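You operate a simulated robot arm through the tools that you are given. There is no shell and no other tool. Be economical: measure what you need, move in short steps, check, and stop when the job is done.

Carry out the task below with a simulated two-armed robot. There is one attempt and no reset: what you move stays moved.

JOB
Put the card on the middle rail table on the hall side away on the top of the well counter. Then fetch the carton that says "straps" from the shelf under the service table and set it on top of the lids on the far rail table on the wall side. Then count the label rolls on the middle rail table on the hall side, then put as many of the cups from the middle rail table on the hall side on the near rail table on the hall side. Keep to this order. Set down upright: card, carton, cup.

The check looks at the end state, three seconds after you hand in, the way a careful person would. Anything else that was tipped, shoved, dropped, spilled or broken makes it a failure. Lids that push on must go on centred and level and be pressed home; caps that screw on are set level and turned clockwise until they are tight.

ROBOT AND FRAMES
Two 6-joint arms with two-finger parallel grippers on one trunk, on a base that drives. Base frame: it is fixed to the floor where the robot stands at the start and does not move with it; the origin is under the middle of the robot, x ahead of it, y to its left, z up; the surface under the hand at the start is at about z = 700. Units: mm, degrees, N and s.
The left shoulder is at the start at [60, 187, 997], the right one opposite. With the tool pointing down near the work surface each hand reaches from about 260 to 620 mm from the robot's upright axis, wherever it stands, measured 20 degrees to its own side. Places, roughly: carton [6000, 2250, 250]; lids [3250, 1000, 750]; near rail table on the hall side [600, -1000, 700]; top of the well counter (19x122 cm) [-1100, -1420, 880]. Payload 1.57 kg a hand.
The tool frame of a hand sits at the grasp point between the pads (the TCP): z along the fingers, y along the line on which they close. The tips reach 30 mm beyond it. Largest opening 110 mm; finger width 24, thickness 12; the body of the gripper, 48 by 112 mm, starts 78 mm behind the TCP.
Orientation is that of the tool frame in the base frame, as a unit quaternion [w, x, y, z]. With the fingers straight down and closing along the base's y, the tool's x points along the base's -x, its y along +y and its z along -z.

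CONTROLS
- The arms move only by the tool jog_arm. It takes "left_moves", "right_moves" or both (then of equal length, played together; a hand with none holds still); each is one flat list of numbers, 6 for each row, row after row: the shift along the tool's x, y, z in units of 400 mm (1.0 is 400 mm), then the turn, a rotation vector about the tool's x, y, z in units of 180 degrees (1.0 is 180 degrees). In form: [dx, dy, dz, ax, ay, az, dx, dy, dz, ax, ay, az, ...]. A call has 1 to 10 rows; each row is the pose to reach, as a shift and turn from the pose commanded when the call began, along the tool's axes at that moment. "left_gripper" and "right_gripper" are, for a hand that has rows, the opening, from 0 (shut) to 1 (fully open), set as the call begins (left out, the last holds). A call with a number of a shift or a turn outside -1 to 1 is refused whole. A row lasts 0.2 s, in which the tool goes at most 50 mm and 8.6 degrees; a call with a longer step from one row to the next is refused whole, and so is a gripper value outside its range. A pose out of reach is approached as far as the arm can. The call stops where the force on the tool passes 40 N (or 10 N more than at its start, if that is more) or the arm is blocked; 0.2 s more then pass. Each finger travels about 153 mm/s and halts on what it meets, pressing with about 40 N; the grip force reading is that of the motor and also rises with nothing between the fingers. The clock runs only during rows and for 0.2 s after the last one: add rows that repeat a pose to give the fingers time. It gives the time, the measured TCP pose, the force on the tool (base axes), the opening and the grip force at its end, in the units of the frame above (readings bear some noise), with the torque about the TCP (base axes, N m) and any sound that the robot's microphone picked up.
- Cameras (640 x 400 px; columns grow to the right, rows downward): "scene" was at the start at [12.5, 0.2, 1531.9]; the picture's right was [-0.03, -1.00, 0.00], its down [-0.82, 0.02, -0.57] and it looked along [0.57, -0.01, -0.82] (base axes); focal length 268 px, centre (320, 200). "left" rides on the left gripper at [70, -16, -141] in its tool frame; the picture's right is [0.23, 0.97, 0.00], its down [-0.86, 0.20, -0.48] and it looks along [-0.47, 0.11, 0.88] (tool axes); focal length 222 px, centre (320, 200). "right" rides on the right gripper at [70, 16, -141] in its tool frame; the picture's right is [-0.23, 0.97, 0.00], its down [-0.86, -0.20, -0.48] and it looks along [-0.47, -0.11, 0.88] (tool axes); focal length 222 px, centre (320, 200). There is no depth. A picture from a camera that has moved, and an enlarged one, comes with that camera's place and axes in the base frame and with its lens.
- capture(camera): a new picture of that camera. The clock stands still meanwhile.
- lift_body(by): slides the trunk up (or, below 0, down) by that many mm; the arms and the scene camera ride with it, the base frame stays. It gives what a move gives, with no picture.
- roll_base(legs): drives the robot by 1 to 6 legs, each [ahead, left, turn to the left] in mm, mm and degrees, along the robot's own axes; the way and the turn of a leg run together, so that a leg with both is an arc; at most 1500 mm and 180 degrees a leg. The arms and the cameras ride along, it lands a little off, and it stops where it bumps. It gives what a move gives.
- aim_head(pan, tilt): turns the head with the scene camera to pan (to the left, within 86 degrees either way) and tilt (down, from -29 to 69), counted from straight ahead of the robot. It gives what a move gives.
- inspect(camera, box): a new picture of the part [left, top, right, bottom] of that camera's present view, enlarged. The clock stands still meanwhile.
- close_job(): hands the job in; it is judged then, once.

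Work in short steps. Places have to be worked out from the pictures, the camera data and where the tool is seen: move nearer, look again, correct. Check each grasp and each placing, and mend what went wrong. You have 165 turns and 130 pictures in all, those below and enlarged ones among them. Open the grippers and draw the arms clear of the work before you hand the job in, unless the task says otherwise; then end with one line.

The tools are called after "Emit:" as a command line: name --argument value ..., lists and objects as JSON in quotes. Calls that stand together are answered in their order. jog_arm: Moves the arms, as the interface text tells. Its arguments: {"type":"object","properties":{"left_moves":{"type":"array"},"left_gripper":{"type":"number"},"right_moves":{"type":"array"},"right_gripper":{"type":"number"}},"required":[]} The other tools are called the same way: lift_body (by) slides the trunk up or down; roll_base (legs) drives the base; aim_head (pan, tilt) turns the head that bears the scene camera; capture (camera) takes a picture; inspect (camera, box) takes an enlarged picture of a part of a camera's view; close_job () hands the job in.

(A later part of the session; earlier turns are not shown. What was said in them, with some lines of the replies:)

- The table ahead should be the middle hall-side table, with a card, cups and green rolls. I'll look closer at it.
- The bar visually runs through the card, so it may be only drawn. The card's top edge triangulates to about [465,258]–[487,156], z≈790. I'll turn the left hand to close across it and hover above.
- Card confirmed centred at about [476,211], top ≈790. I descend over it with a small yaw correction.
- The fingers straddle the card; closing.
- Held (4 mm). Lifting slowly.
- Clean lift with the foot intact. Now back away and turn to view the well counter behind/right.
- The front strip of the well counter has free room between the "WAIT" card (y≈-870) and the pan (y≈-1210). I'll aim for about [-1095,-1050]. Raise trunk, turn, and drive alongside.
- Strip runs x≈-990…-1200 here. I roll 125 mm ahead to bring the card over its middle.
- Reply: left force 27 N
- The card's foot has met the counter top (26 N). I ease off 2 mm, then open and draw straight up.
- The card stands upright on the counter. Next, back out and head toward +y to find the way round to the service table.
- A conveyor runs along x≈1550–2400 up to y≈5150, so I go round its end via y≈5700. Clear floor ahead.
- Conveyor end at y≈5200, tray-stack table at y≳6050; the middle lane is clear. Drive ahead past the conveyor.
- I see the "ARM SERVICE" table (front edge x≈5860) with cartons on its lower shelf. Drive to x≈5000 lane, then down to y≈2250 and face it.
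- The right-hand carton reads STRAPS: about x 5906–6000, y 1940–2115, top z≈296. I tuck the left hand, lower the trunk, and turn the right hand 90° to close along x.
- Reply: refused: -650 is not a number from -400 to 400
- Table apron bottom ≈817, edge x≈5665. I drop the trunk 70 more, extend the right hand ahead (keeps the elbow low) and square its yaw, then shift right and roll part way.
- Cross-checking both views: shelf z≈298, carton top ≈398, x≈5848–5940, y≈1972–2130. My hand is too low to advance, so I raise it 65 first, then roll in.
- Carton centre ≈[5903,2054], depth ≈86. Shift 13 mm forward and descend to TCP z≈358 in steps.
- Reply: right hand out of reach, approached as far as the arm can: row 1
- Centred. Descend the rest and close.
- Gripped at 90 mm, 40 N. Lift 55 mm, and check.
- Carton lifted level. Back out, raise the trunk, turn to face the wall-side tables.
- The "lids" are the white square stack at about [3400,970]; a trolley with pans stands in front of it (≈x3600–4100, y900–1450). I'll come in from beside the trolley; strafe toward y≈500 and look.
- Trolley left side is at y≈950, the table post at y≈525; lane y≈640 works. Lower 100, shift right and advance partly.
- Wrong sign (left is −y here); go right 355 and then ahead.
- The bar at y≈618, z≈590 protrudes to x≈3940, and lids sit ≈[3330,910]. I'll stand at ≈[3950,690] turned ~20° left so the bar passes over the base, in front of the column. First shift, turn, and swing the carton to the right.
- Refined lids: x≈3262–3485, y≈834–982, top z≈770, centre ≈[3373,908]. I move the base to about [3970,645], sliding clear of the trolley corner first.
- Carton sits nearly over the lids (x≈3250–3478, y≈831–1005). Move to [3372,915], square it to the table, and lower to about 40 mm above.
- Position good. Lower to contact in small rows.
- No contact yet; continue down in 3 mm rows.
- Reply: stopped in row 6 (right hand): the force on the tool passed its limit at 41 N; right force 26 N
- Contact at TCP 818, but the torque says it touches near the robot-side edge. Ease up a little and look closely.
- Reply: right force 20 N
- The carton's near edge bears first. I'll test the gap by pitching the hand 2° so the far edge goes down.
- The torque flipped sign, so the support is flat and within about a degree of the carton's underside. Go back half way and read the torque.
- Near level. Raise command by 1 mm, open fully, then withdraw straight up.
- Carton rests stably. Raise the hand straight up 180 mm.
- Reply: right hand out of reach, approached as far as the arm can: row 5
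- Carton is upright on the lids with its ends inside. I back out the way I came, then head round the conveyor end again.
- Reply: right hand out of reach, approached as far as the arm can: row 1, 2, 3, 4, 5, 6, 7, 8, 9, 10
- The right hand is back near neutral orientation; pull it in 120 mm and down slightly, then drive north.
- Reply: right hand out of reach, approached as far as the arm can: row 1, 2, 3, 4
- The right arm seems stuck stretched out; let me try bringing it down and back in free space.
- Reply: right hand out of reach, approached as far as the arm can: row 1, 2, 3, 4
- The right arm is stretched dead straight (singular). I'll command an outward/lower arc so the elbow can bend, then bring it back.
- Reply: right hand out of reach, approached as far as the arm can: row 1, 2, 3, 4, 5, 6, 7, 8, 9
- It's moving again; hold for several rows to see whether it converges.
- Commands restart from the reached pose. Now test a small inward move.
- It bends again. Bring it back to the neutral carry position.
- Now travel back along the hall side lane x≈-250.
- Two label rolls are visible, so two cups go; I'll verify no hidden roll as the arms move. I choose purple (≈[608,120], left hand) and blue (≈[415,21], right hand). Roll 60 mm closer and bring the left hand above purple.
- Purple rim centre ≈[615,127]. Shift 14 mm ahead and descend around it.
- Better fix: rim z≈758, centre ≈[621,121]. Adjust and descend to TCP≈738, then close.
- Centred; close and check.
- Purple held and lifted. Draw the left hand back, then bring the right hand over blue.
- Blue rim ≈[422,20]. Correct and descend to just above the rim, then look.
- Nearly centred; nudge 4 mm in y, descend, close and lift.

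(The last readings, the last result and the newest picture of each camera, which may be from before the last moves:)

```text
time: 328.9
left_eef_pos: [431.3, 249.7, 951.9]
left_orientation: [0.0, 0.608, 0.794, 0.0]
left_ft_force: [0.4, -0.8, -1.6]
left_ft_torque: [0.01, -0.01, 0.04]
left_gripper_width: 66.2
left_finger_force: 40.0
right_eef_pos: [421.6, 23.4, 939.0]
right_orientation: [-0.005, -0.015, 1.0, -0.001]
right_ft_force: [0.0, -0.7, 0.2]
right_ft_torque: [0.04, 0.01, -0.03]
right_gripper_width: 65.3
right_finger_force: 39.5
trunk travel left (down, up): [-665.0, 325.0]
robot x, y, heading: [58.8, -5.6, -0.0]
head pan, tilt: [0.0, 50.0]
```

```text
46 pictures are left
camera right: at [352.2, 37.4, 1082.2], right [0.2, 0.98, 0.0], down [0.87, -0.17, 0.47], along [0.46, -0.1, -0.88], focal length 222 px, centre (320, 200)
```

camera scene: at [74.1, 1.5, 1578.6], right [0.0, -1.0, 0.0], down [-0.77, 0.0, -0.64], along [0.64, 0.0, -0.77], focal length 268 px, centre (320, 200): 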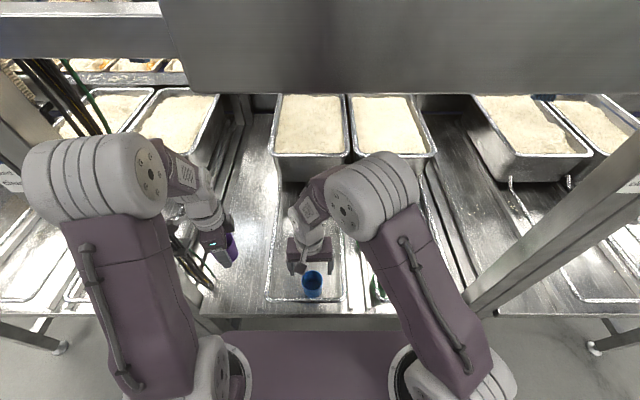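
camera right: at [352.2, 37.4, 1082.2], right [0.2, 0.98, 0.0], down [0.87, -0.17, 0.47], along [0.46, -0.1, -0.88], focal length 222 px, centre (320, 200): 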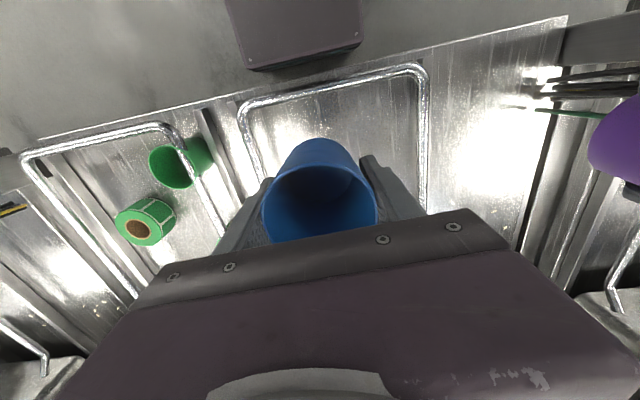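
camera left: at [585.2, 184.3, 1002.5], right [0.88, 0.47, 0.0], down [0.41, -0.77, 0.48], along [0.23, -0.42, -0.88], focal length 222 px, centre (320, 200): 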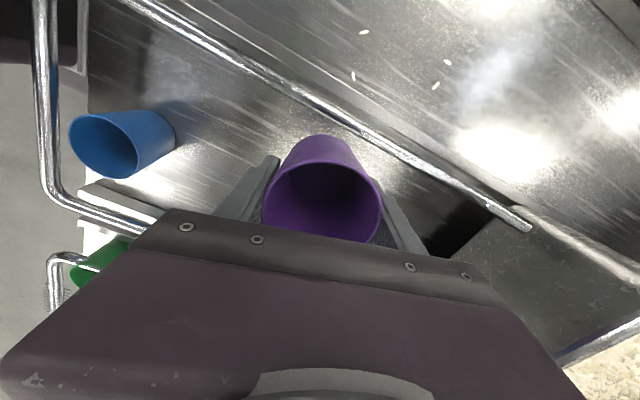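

Both cups held. Back off, and check the middle table again for any roll I could have missed.

Emit:
roll_base --legs '[[-350, 0, 0]]'

Emit:
aim_head --pan 0 --tilt 38

Emit:
capture --camera "scene"

```text
time: 331.2
left_eef_pos: [82.6, 250.0, 952.5]
left_orientation: [0.0, 0.607, 0.795, 0.0]
left_ft_force: [0.6, 0.7, -0.4]
left_ft_torque: [-0.01, -0.01, 0.03]
left_gripper_width: 66.2
left_finger_force: 39.9
right_eef_pos: [74.1, 23.4, 939.2]
right_orientation: [-0.005, -0.015, 1.0, 0.0]
right_ft_force: [0.5, -0.5, 0.0]
right_ft_torque: [-0.02, 0.03, 0.0]
right_gripper_width: 65.3
right_finger_force: 40.2
trunk travel left (down, up): [-665.0, 325.0]
robot x, y, heading: [-292.3, -4.2, 0.2]
head pan, tilt: [0.0, 50.0]
```

```text
time: 331.9
left_eef_pos: [81.7, 249.7, 951.3]
left_orientation: [0.0, 0.607, 0.794, 0.0]
left_ft_force: [0.0, -0.3, -0.6]
left_ft_torque: [-0.01, 0.03, -0.01]
left_gripper_width: 66.0
left_finger_force: 40.3
right_eef_pos: [72.3, 22.8, 938.8]
right_orientation: [-0.005, -0.014, 1.0, 0.0]
right_ft_force: [1.3, -0.7, -0.5]
right_ft_torque: [-0.01, 0.0, -0.01]
right_gripper_width: 65.4
right_finger_force: 39.9
trunk travel left (down, up): [-665.0, 325.0]
robot x, y, heading: [-292.5, -0.7, 0.1]
head pan, tilt: [0.0, 38.0]
```

```text
45 pictures are left
camera scene: at [-265.5, -0.8, 1595.7], right [0.0, -1.0, 0.0], down [-0.62, 0.0, -0.79], along [0.79, 0.0, -0.62], focal length 268 px, centre (320, 200)
```

scene: 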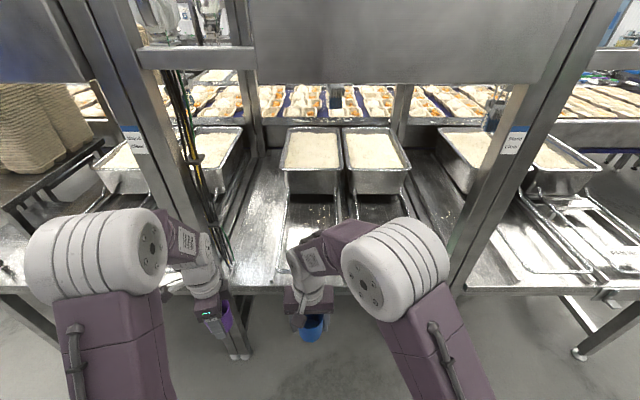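

Emit:
jog_arm --right_moves '[0, -0.1, 0, 0, 0, 0, 0, -0.2, 0, 0, 0, 0, 0, -0.3, 0, 0, 0, 0, 0, -0.4, 0, 0, 0, 0, 0, -0.52, 0, 0, 0, 0]'

Emit:
roll_base --legs '[[0, -600, 0]]'

Emit:
aim_head --pan 30 --tilt 35

Emit:
capture --camera "scene"

Emit:
aim_head --pan -25 --tilt 38

Emit:
capture --camera "scene"

```text
time: 333.1
left_eef_pos: [83.1, 249.3, 953.4]
left_orientation: [-0.001, 0.608, 0.794, 0.0]
left_ft_force: [0.7, -0.3, 0.5]
left_ft_torque: [0.0, 0.03, -0.02]
left_gripper_width: 66.1
left_finger_force: 39.9
right_eef_pos: [79.1, -187.3, 939.3]
right_orientation: [-0.006, -0.016, 1.0, 0.001]
right_ft_force: [1.0, -1.6, -0.5]
right_ft_torque: [0.03, 0.03, 0.0]
right_gripper_width: 65.4
right_finger_force: 40.0
trunk travel left (down, up): [-665.0, 325.0]
robot x, y, heading: [-292.5, -2.4, 0.3]
head pan, tilt: [0.0, 38.0]
```

```text
time: 336.5
left_eef_pos: [85.0, -348.4, 952.7]
left_orientation: [0.0, 0.61, 0.793, -0.001]
left_ft_force: [0.4, -1.3, -0.4]
left_ft_torque: [0.01, -0.03, -0.02]
left_gripper_width: 66.0
left_finger_force: 39.7
right_eef_pos: [78.7, -783.8, 939.3]
right_orientation: [-0.005, -0.014, 1.0, -0.001]
right_ft_force: [-0.3, 0.2, 0.7]
right_ft_torque: [-0.01, -0.01, 0.01]
right_gripper_width: 65.5
right_finger_force: 40.3
trunk travel left (down, up): [-665.0, 325.0]
robot x, y, heading: [-290.6, -601.4, 0.1]
head pan, tilt: [0.0, 38.0]
```

```text
time: 337.4
left_eef_pos: [84.6, -348.8, 951.9]
left_orientation: [0.001, 0.61, 0.793, 0.0]
left_ft_force: [-0.4, -0.4, -0.8]
left_ft_torque: [0.01, 0.03, 0.02]
left_gripper_width: 65.7
left_finger_force: 39.8
right_eef_pos: [78.6, -783.4, 940.3]
right_orientation: [-0.006, -0.014, 1.0, -0.001]
right_ft_force: [0.2, -0.3, -0.5]
right_ft_torque: [0.02, 0.03, -0.02]
right_gripper_width: 65.4
right_finger_force: 40.2
trunk travel left (down, up): [-665.0, 325.0]
robot x, y, heading: [-291.6, -600.1, 0.0]
head pan, tilt: [30.0, 35.0]
```

```text
44 pictures are left
camera scene: at [-274.0, -554.0, 1600.3], right [0.5, -0.87, 0.0], down [-0.5, -0.29, -0.82], along [0.71, 0.41, -0.57], focal length 268 px, centre (320, 200)
```

scene: 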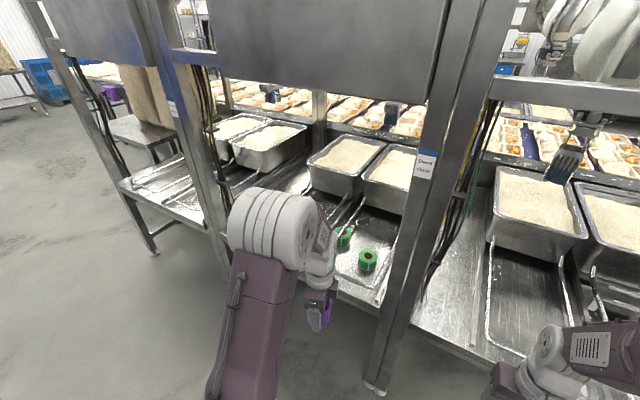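

```text
time: 338.7
left_eef_pos: [85.0, -348.6, 952.4]
left_orientation: [0.0, 0.61, 0.793, 0.0]
left_ft_force: [-0.5, -0.8, -0.4]
left_ft_torque: [0.01, -0.03, -0.05]
left_gripper_width: 65.7
left_finger_force: 40.2
right_eef_pos: [78.2, -784.5, 940.6]
right_orientation: [-0.006, -0.013, 1.0, -0.001]
right_ft_force: [-0.2, -0.4, 0.1]
right_ft_torque: [0.03, 0.01, 0.0]
right_gripper_width: 65.5
right_finger_force: 40.3
trunk travel left (down, up): [-665.0, 325.0]
robot x, y, heading: [-290.0, -601.3, 0.1]
head pan, tilt: [-25.0, 38.0]
```

```text
43 pictures are left
camera scene: at [-272.1, -634.6, 1595.7], right [-0.42, -0.91, 0.0], down [-0.56, 0.26, -0.79], along [0.71, -0.33, -0.62], focal length 268 px, centre (320, 200)
```

scene: 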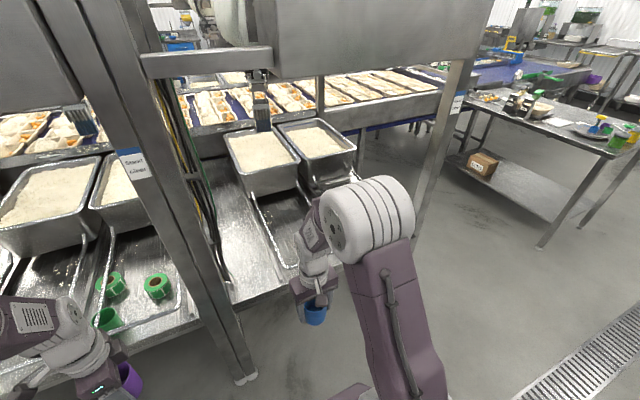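

Two rolls confirmed → two cups. Drive in front of the near table and look.

Emit:
roll_base --legs '[[0, -400, 0], [230, 0, 0]]'

Emit:
aim_head --pan 0 --tilt 50

Emit:
capture --camera "scene"

Emit:
capture --camera "left"

Emit:
capture --camera "right"

```text
time: 342.5
left_eef_pos: [317.5, -753.3, 952.3]
left_orientation: [0.001, 0.61, 0.793, 0.0]
left_ft_force: [-0.5, 0.6, -0.3]
left_ft_torque: [0.0, -0.01, -0.01]
left_gripper_width: 65.9
left_finger_force: 40.3
right_eef_pos: [308.0, -1188.3, 940.4]
right_orientation: [-0.005, -0.012, 1.0, -0.002]
right_ft_force: [1.0, -0.1, -1.0]
right_ft_torque: [0.0, 0.01, -0.01]
right_gripper_width: 65.6
right_finger_force: 40.7
trunk travel left (down, up): [-665.0, 325.0]
robot x, y, heading: [-59.1, -1002.2, -0.5]
head pan, tilt: [-25.0, 38.0]
```

```text
time: 343.4
left_eef_pos: [315.5, -752.3, 953.1]
left_orientation: [0.001, 0.61, 0.793, 0.0]
left_ft_force: [0.0, -0.3, -0.7]
left_ft_torque: [-0.01, -0.02, -0.04]
left_gripper_width: 66.0
left_finger_force: 40.1
right_eef_pos: [308.8, -1188.9, 938.3]
right_orientation: [-0.005, -0.011, 1.0, -0.001]
right_ft_force: [-0.1, -0.3, -0.4]
right_ft_torque: [0.01, -0.01, -0.01]
right_gripper_width: 65.6
right_finger_force: 39.9
trunk travel left (down, up): [-665.0, 325.0]
robot x, y, heading: [-59.6, -1002.8, 0.1]
head pan, tilt: [0.0, 50.0]
```

```text
42 pictures are left
camera scene: at [-42.5, -1001.0, 1578.6], right [0.0, -1.0, 0.0], down [-0.77, 0.0, -0.64], along [0.64, 0.0, -0.77], focal length 268 px, centre (320, 200)
```

scene: 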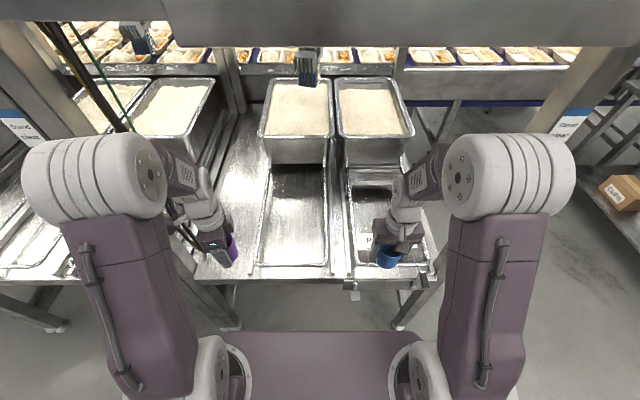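

```text
41 pictures are left
camera left: at [283.0, -689.3, 1095.7], right [0.88, 0.47, 0.0], down [0.41, -0.78, 0.48], along [0.22, -0.42, -0.88], focal length 222 px, centre (320, 200)
```

left: 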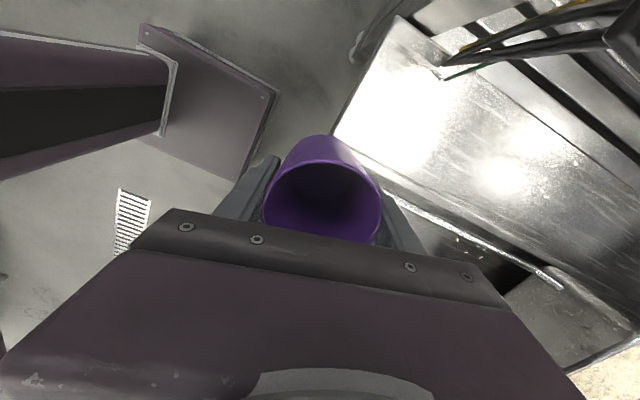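

```text
40 pictures are left
camera right: at [239.5, -1174.0, 1082.6], right [0.2, 0.98, 0.0], down [0.86, -0.18, 0.47], along [0.46, -0.1, -0.88], focal length 222 px, centre (320, 200)
```

right: 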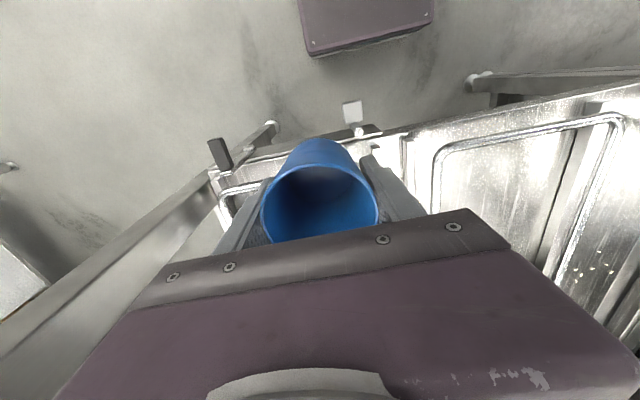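

Left flat area (y≈-590…-790) and the middle bay (y≈-1050…-850) are free. Roll 100 mm closer, hover purple at ≈[480,-705] and look.

Emit:
roll_base --legs '[[100, 0, 0]]'

Emit:
jog_arm --left_moves '[0.015, 0.045, 0.06, 0, 0, 0, 0.035, 0.1, 0.12, 0, 0, 0, 0.069, 0.18, 0.2, 0, 0, 0]'

Emit:
capture --camera "scene"

Emit:
capture --camera "left"

```text
time: 344.6
left_eef_pos: [417.5, -753.2, 953.1]
left_orientation: [0.0, 0.61, 0.792, 0.0]
left_ft_force: [-0.3, 0.6, 0.2]
left_ft_torque: [0.01, 0.01, 0.01]
left_gripper_width: 66.0
left_finger_force: 39.8
right_eef_pos: [409.8, -1188.4, 940.5]
right_orientation: [-0.005, -0.011, 1.0, -0.001]
right_ft_force: [-0.2, -0.3, -0.1]
right_ft_torque: [0.0, -0.01, 0.01]
right_gripper_width: 65.7
right_finger_force: 40.2
trunk travel left (down, up): [-665.0, 325.0]
robot x, y, heading: [40.6, -1010.0, -0.2]
head pan, tilt: [0.0, 50.0]
```

```text
time: 345.4
left_eef_pos: [480.1, -709.1, 872.4]
left_orientation: [0.0, 0.61, 0.792, 0.0]
left_ft_force: [0.8, 0.3, 0.0]
left_ft_torque: [-0.07, 0.02, 0.01]
left_gripper_width: 66.0
left_finger_force: 39.5
right_eef_pos: [411.3, -1187.5, 940.1]
right_orientation: [-0.006, -0.012, 1.0, -0.001]
right_ft_force: [0.8, -0.2, -0.1]
right_ft_torque: [0.0, 0.02, -0.01]
right_gripper_width: 65.6
right_finger_force: 40.1
trunk travel left (down, up): [-665.0, 325.0]
robot x, y, heading: [38.1, -1002.7, -0.0]
head pan, tilt: [0.0, 50.0]
```

```text
39 pictures are left
camera scene: at [60.4, -999.7, 1578.6], right [0.0, -1.0, 0.0], down [-0.77, 0.0, -0.64], along [0.64, 0.0, -0.77], focal length 268 px, centre (320, 200)
```

scene: 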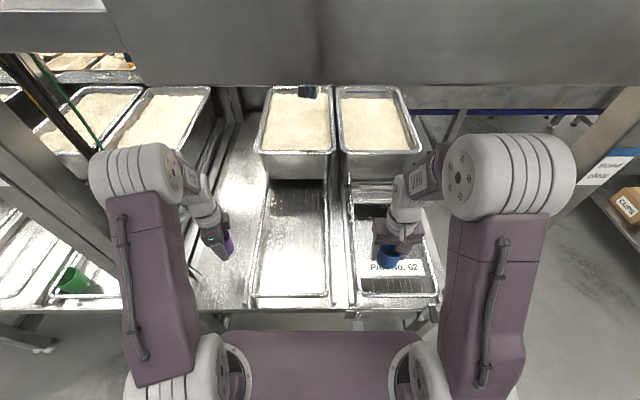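

```text
38 pictures are left
camera left: at [446.8, -645.6, 1015.4], right [0.88, 0.47, 0.0], down [0.41, -0.78, 0.48], along [0.22, -0.42, -0.88], focal length 222 px, centre (320, 200)
```

left: 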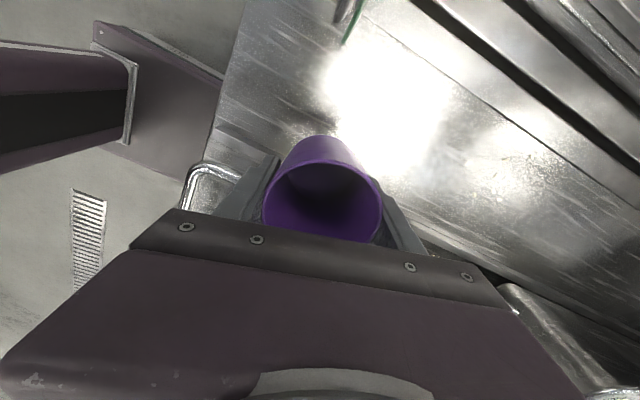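

A ridge lies near y≈-755, so I move the target to y≈-690 and descend toward TCP≈742.

Emit:
jog_arm --left_moves '[0.046, 0.012, 0.03, 0, 0, 0, 0.046, 0.012, 0.12, 0, 0, 0, 0.046, 0.012, 0.2, 0, 0, 0, 0.046, 0.012, 0.28, 0, 0, 0, 0.046, 0.012, 0.315, 0, 0, 0]'

Emit:
jog_arm --left_moves '[0, 0, 0.005, 0, 0, 0, 0, 0, 0.01, 0, 0, 0, 0, 0, 0.015, 0, 0, 0, 0, 0, 0.015, 0, 0, 0]'

Emit:
capture --camera "left"

Emit:
inspect --camera "scene" --box '[170, 180, 300, 310]'

```text
time: 346.6
left_eef_pos: [479.0, -688.7, 746.6]
left_orientation: [-0.001, 0.61, 0.792, 0.0]
left_ft_force: [-0.4, -0.2, -0.5]
left_ft_torque: [0.04, 0.01, 0.01]
left_gripper_width: 65.7
left_finger_force: 39.9
right_eef_pos: [409.2, -1188.1, 939.5]
right_orientation: [-0.005, -0.012, 1.0, -0.001]
right_ft_force: [0.1, -0.2, -0.3]
right_ft_torque: [-0.01, 0.0, 0.01]
right_gripper_width: 65.5
right_finger_force: 39.7
trunk travel left (down, up): [-665.0, 325.0]
robot x, y, heading: [39.6, -1005.1, -0.2]
head pan, tilt: [0.0, 50.0]
```

```text
time: 347.6
left_eef_pos: [480.2, -688.2, 740.4]
left_orientation: [-0.001, 0.61, 0.792, 0.0]
left_ft_force: [-0.1, -0.1, -0.6]
left_ft_torque: [-0.01, 0.0, 0.05]
left_gripper_width: 65.9
left_finger_force: 39.6
right_eef_pos: [409.3, -1189.4, 939.4]
right_orientation: [-0.006, -0.012, 1.0, -0.002]
right_ft_force: [0.1, -0.4, -0.7]
right_ft_torque: [-0.03, -0.01, 0.03]
right_gripper_width: 65.4
right_finger_force: 39.7
trunk travel left (down, up): [-665.0, 325.0]
robot x, y, heading: [41.2, -1006.2, -0.2]
head pan, tilt: [0.0, 50.0]
```

```text
37 pictures are left
camera left: at [446.5, -625.3, 883.7], right [0.88, 0.47, 0.0], down [0.41, -0.78, 0.48], along [0.22, -0.42, -0.88], focal length 222 px, centre (320, 200)
```

left: 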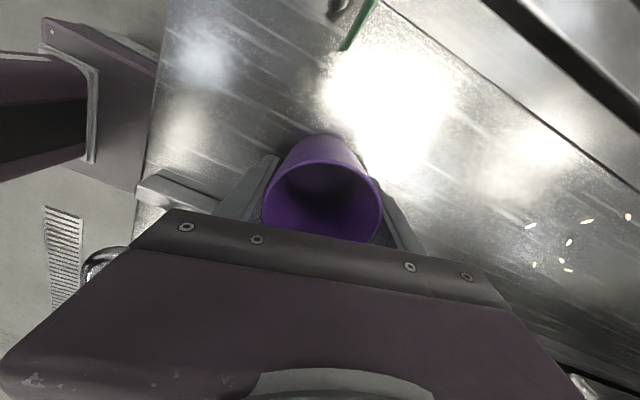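

```text
3.08 times, centred on (235, 245) of scene
camera zoom: at [58.5, -1001.2, 1578.6], right [0.0, -1.0, 0.0], down [-0.77, 0.0, -0.64], along [0.64, 0.0, -0.77], focal length 823 px, centre (582, 62)
```

zoom: 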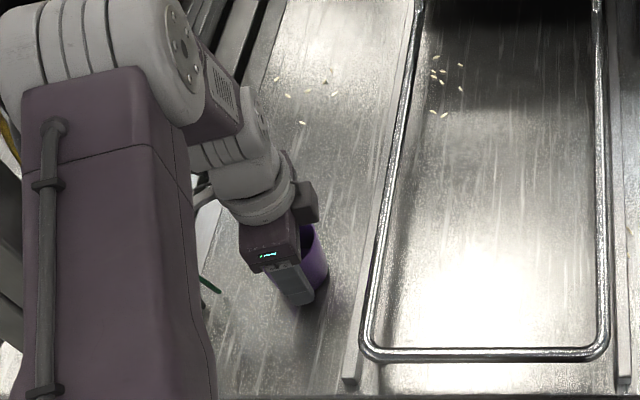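

Ridge is clear of the cup. Continue down in 1–2 mm rows until the cup touches.

Emit:
jog_arm --left_moves '[0, 0, 0.004, 0, 0, 0, 0, 0, 0.008, 0, 0, 0, 0, 0, 0.012, 0, 0, 0, 0, 0, 0.012, 0, 0, 0]'

```text
time: 348.6
left_eef_pos: [479.5, -688.6, 738.3]
left_orientation: [0.0, 0.61, 0.792, 0.002]
left_ft_force: [1.2, 1.2, 14.8]
left_ft_torque: [0.08, 0.08, -0.01]
left_gripper_width: 65.6
left_finger_force: 40.3
right_eef_pos: [409.2, -1189.8, 939.7]
right_orientation: [-0.004, -0.012, 1.0, 0.0]
right_ft_force: [0.1, 0.3, -0.5]
right_ft_torque: [0.01, 0.05, -0.03]
right_gripper_width: 65.6
right_finger_force: 39.6
trunk travel left (down, up): [-665.0, 325.0]
robot x, y, heading: [40.8, -1001.0, 0.1]
head pan, tilt: [0.0, 50.0]
```

Touching flat (15 N, no torque) at the same height as before. Ease, open, and lift away.

Emit:
jog_arm --left_moves '[0, 0, -0.003, 0, 0, 0, 0, 0, -0.003, 0, 0, 0]'

Emit:
jog_arm --left_moves '[0, 0, 0, 0, 0, 0, 0, 0, 0, 0, 0, 0, 0, 0, 0, 0, 0, 0, 0, 0, -0.05, 0, 0, 0, 0, 0, -0.15, 0, 0, 0, 0, 0, -0.27, 0, 0, 0, 0, 0, -0.39, 0, 0, 0, 0, 0, -0.5, 0, 0, 0]' --left_gripper 0.85

Emit:
capture --camera "left"

```text
time: 349.1
left_eef_pos: [479.0, -689.3, 738.2]
left_orientation: [0.0, 0.61, 0.792, 0.0]
left_ft_force: [3.6, 1.4, 9.7]
left_ft_torque: [0.06, -0.08, -0.01]
left_gripper_width: 65.7
left_finger_force: 40.1
right_eef_pos: [410.4, -1190.2, 939.7]
right_orientation: [-0.005, -0.013, 1.0, 0.0]
right_ft_force: [-0.3, 0.2, -0.2]
right_ft_torque: [-0.02, 0.01, 0.02]
right_gripper_width: 65.7
right_finger_force: 40.2
trunk travel left (down, up): [-665.0, 325.0]
robot x, y, heading: [39.2, -1005.4, -0.0]
head pan, tilt: [0.0, 50.0]
```

```text
time: 350.9
left_eef_pos: [480.8, -691.1, 937.7]
left_orientation: [0.0, 0.61, 0.793, 0.001]
left_ft_force: [-0.7, 0.1, 0.7]
left_ft_torque: [0.01, -0.03, 0.0]
left_gripper_width: 93.2
left_finger_force: 0.1
right_eef_pos: [408.8, -1188.7, 938.9]
right_orientation: [-0.005, -0.012, 1.0, -0.001]
right_ft_force: [0.1, 0.2, -0.5]
right_ft_torque: [-0.02, -0.03, 0.0]
right_gripper_width: 65.6
right_finger_force: 40.6
trunk travel left (down, up): [-665.0, 325.0]
robot x, y, heading: [36.2, -1003.6, -0.4]
head pan, tilt: [0.0, 50.0]
```

```text
35 pictures are left
camera left: at [446.6, -628.3, 1080.9], right [0.88, 0.47, 0.0], down [0.41, -0.78, 0.48], along [0.22, -0.42, -0.88], focal length 222 px, centre (320, 200)
```

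left: 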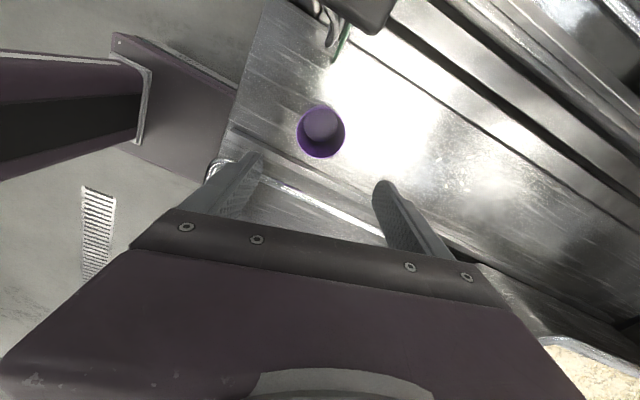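

Purple stands upright. Now bring blue over the middle bay at ≈[480,-915].

Emit:
jog_arm --right_moves '[-0.025, 0.098, 0, 0, 0, 0, -0.05, 0.196, 0, 0, 0, 0, -0.075, 0.294, 0, 0, 0, 0, -0.1, 0.392, 0.02, 0, 0, 0, -0.125, 0.49, 0.05, 0, 0, 0, -0.15, 0.588, 0.1, 0, 0, 0, -0.1775, 0.685, 0.16, 0, 0, 0]'

Emit:
capture --camera "right"

Emit:
capture --camera "scene"

```text
time: 352.6
left_eef_pos: [480.2, -690.8, 936.8]
left_orientation: [-0.001, 0.61, 0.792, -0.001]
left_ft_force: [0.4, -0.9, 0.2]
left_ft_torque: [0.01, 0.03, -0.05]
left_gripper_width: 93.5
left_finger_force: 0.1
right_eef_pos: [473.3, -911.3, 873.1]
right_orientation: [-0.005, -0.01, 1.0, -0.001]
right_ft_force: [-0.3, -0.5, -0.3]
right_ft_torque: [-0.05, 0.01, -0.01]
right_gripper_width: 65.5
right_finger_force: 39.6
trunk travel left (down, up): [-665.0, 325.0]
robot x, y, heading: [39.9, -1004.6, -0.3]
head pan, tilt: [0.0, 50.0]
```

```text
34 pictures are left
camera right: at [403.8, -896.3, 1016.4], right [0.2, 0.98, 0.0], down [0.86, -0.18, 0.47], along [0.46, -0.1, -0.88], focal length 222 px, centre (320, 200)
```

right: 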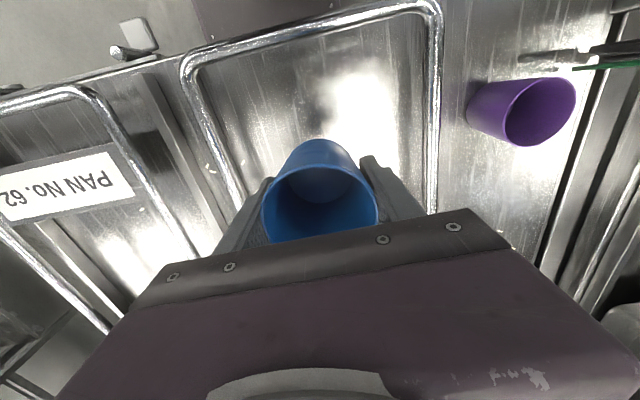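

```text
33 pictures are left
camera scene: at [59.6, -999.6, 1578.6], right [0.0, -1.0, 0.0], down [-0.77, 0.0, -0.64], along [0.64, 0.0, -0.77], focal length 268 px, centre (320, 200)
```

scene: 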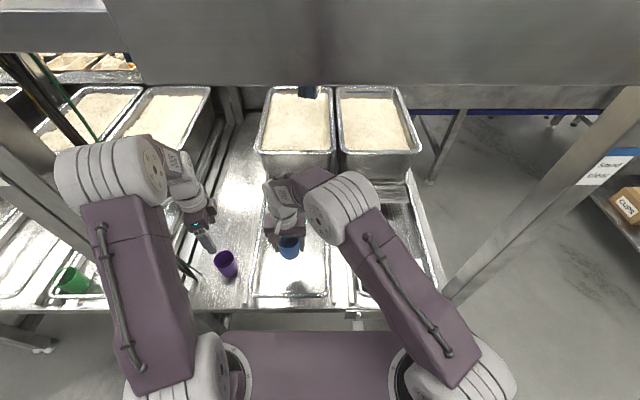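

The bay beneath blue is clear. Descend to contact.

Emit:
jog_arm --right_moves '[0, 0, 0.1, 0, 0, 0, 0, 0, 0.2, 0, 0, 0, 0, 0, 0.28, 0, 0, 0, 0, 0, 0.32, 0, 0, 0, 0, 0, 0.325, 0, 0, 0, 0, 0, 0.331, 0, 0, 0, 0, 0, 0.337, 0, 0, 0, 0, 0, 0.341, 0, 0, 0]'

```text
time: 354.4
left_eef_pos: [480.3, -692.0, 937.3]
left_orientation: [-0.001, 0.61, 0.792, 0.0]
left_ft_force: [-0.1, -0.6, 0.3]
left_ft_torque: [0.02, 0.0, 0.0]
left_gripper_width: 93.4
left_finger_force: 0.0
right_eef_pos: [471.6, -913.6, 740.7]
right_orientation: [-0.004, -0.012, 1.0, -0.001]
right_ft_force: [1.3, -1.2, 9.4]
right_ft_torque: [-0.05, -0.05, -0.03]
right_gripper_width: 65.5
right_finger_force: 40.2
trunk travel left (down, up): [-665.0, 325.0]
robot x, y, heading: [41.8, -999.9, 0.0]
head pan, tilt: [0.0, 50.0]
```

Blue touches (9 N, no torque). Open and lift straight away.

Emit:
jog_arm --right_moves '[0, 0, -0.001, 0, 0, 0, 0, 0, -0.001, 0, 0, 0, 0, 0, -0.001, 0, 0, 0, 0, 0, -0.05, 0, 0, 0, 0, 0, -0.15, 0, 0, 0, 0, 0, -0.27, 0, 0, 0, 0, 0, -0.39, 0, 0, 0, 0, 0, -0.5, 0, 0, 0]' --right_gripper 0.85

Emit:
capture --camera "right"

Emit:
roll_base --legs '[[-350, 0, 0]]'

Emit:
aim_head --pan 15 --tilt 40

Emit:
capture --camera "scene"

```text
time: 356.1
left_eef_pos: [481.1, -691.4, 937.5]
left_orientation: [0.0, 0.61, 0.792, 0.0]
left_ft_force: [-0.7, -0.2, -0.2]
left_ft_torque: [0.02, -0.01, 0.01]
left_gripper_width: 93.6
left_finger_force: 0.1
right_eef_pos: [472.2, -914.2, 939.9]
right_orientation: [-0.005, -0.013, 1.0, -0.001]
right_ft_force: [-0.1, 0.1, 0.0]
right_ft_torque: [0.0, -0.01, 0.0]
right_gripper_width: 93.5
right_finger_force: 0.1
trunk travel left (down, up): [-665.0, 325.0]
robot x, y, heading: [38.4, -1003.6, -0.1]
head pan, tilt: [0.0, 50.0]
```

```text
32 pictures are left
camera right: at [402.9, -899.6, 1081.9], right [0.2, 0.98, 0.0], down [0.86, -0.18, 0.47], along [0.46, -0.1, -0.88], focal length 222 px, centre (320, 200)
```

right: 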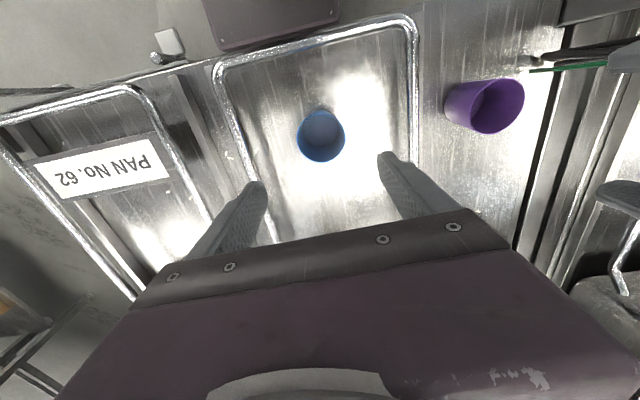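

```text
time: 358.4
left_eef_pos: [128.3, -689.2, 937.4]
left_orientation: [0.0, 0.609, 0.793, 0.0]
left_ft_force: [0.2, 0.1, 0.4]
left_ft_torque: [-0.04, -0.04, -0.01]
left_gripper_width: 93.4
left_finger_force: 0.1
right_eef_pos: [121.1, -913.0, 937.4]
right_orientation: [-0.005, -0.012, 1.0, -0.001]
right_ft_force: [-0.9, -0.5, 0.5]
right_ft_torque: [-0.04, -0.02, 0.0]
right_gripper_width: 93.7
right_finger_force: 0.1
trunk travel left (down, up): [-665.0, 325.0]
robot x, y, heading: [-309.1, -1001.2, -0.1]
head pan, tilt: [0.0, 50.0]
```

```text
time: 359.2
left_eef_pos: [129.0, -689.4, 937.5]
left_orientation: [0.0, 0.609, 0.793, 0.0]
left_ft_force: [-1.0, -0.1, -0.8]
left_ft_torque: [-0.01, -0.01, 0.0]
left_gripper_width: 93.5
left_finger_force: 0.1
right_eef_pos: [121.9, -912.1, 938.3]
right_orientation: [-0.005, -0.013, 1.0, -0.002]
right_ft_force: [0.8, -0.3, 0.2]
right_ft_torque: [-0.01, -0.01, 0.01]
right_gripper_width: 93.5
right_finger_force: 0.1
trunk travel left (down, up): [-665.0, 325.0]
robot x, y, heading: [-310.4, -1000.2, -0.1]
head pan, tilt: [15.0, 40.0]
```

```text
31 pictures are left
camera scene: at [-288.3, -978.4, 1592.7], right [0.26, -0.97, 0.0], down [-0.62, -0.17, -0.77], along [0.74, 0.2, -0.64], focal length 268 px, centre (320, 200)
```

scene: 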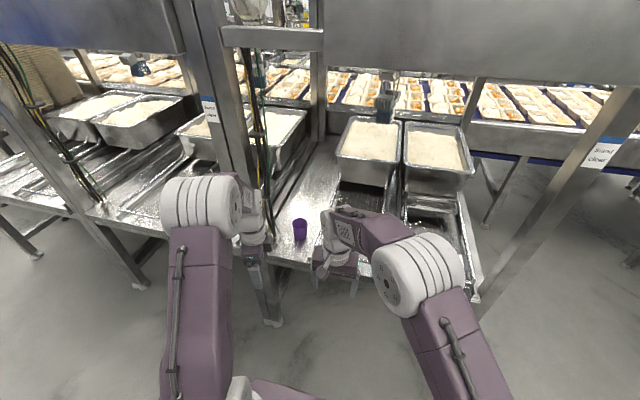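

Both cups stand upright and the arms are clear of the table. Open the grippers fully and hand in.

Emit:
jog_arm --left_moves '[0, 0, 0, 0, 0, 0]' --right_moves '[0, 0, 0, 0, 0, 0]' --left_gripper 1 --right_gripper 1

Emit:
close_job

```text
time: 359.6
left_eef_pos: [128.1, -689.6, 937.9]
left_orientation: [0.0, 0.61, 0.793, 0.0]
left_ft_force: [0.5, 0.5, 0.3]
left_ft_torque: [0.02, -0.01, -0.02]
left_gripper_width: 109.9
left_finger_force: 0.1
right_eef_pos: [120.8, -911.5, 938.7]
right_orientation: [-0.005, -0.013, 1.0, -0.001]
right_ft_force: [0.1, -0.4, -0.2]
right_ft_torque: [-0.04, -0.01, -0.01]
right_gripper_width: 109.9
right_finger_force: 0.0
trunk travel left (down, up): [-665.0, 325.0]
robot x, y, heading: [-310.4, -1001.7, 0.1]
head pan, tilt: [15.0, 40.0]
```

```text
The job is handed in.
```

The job is handed in: the "USE" card stands on the well counter, the "STRAPS" carton is on top of the lids, and I counted two label rolls and stood two cups (purple and blue) upright on the near rail table on the hall side.
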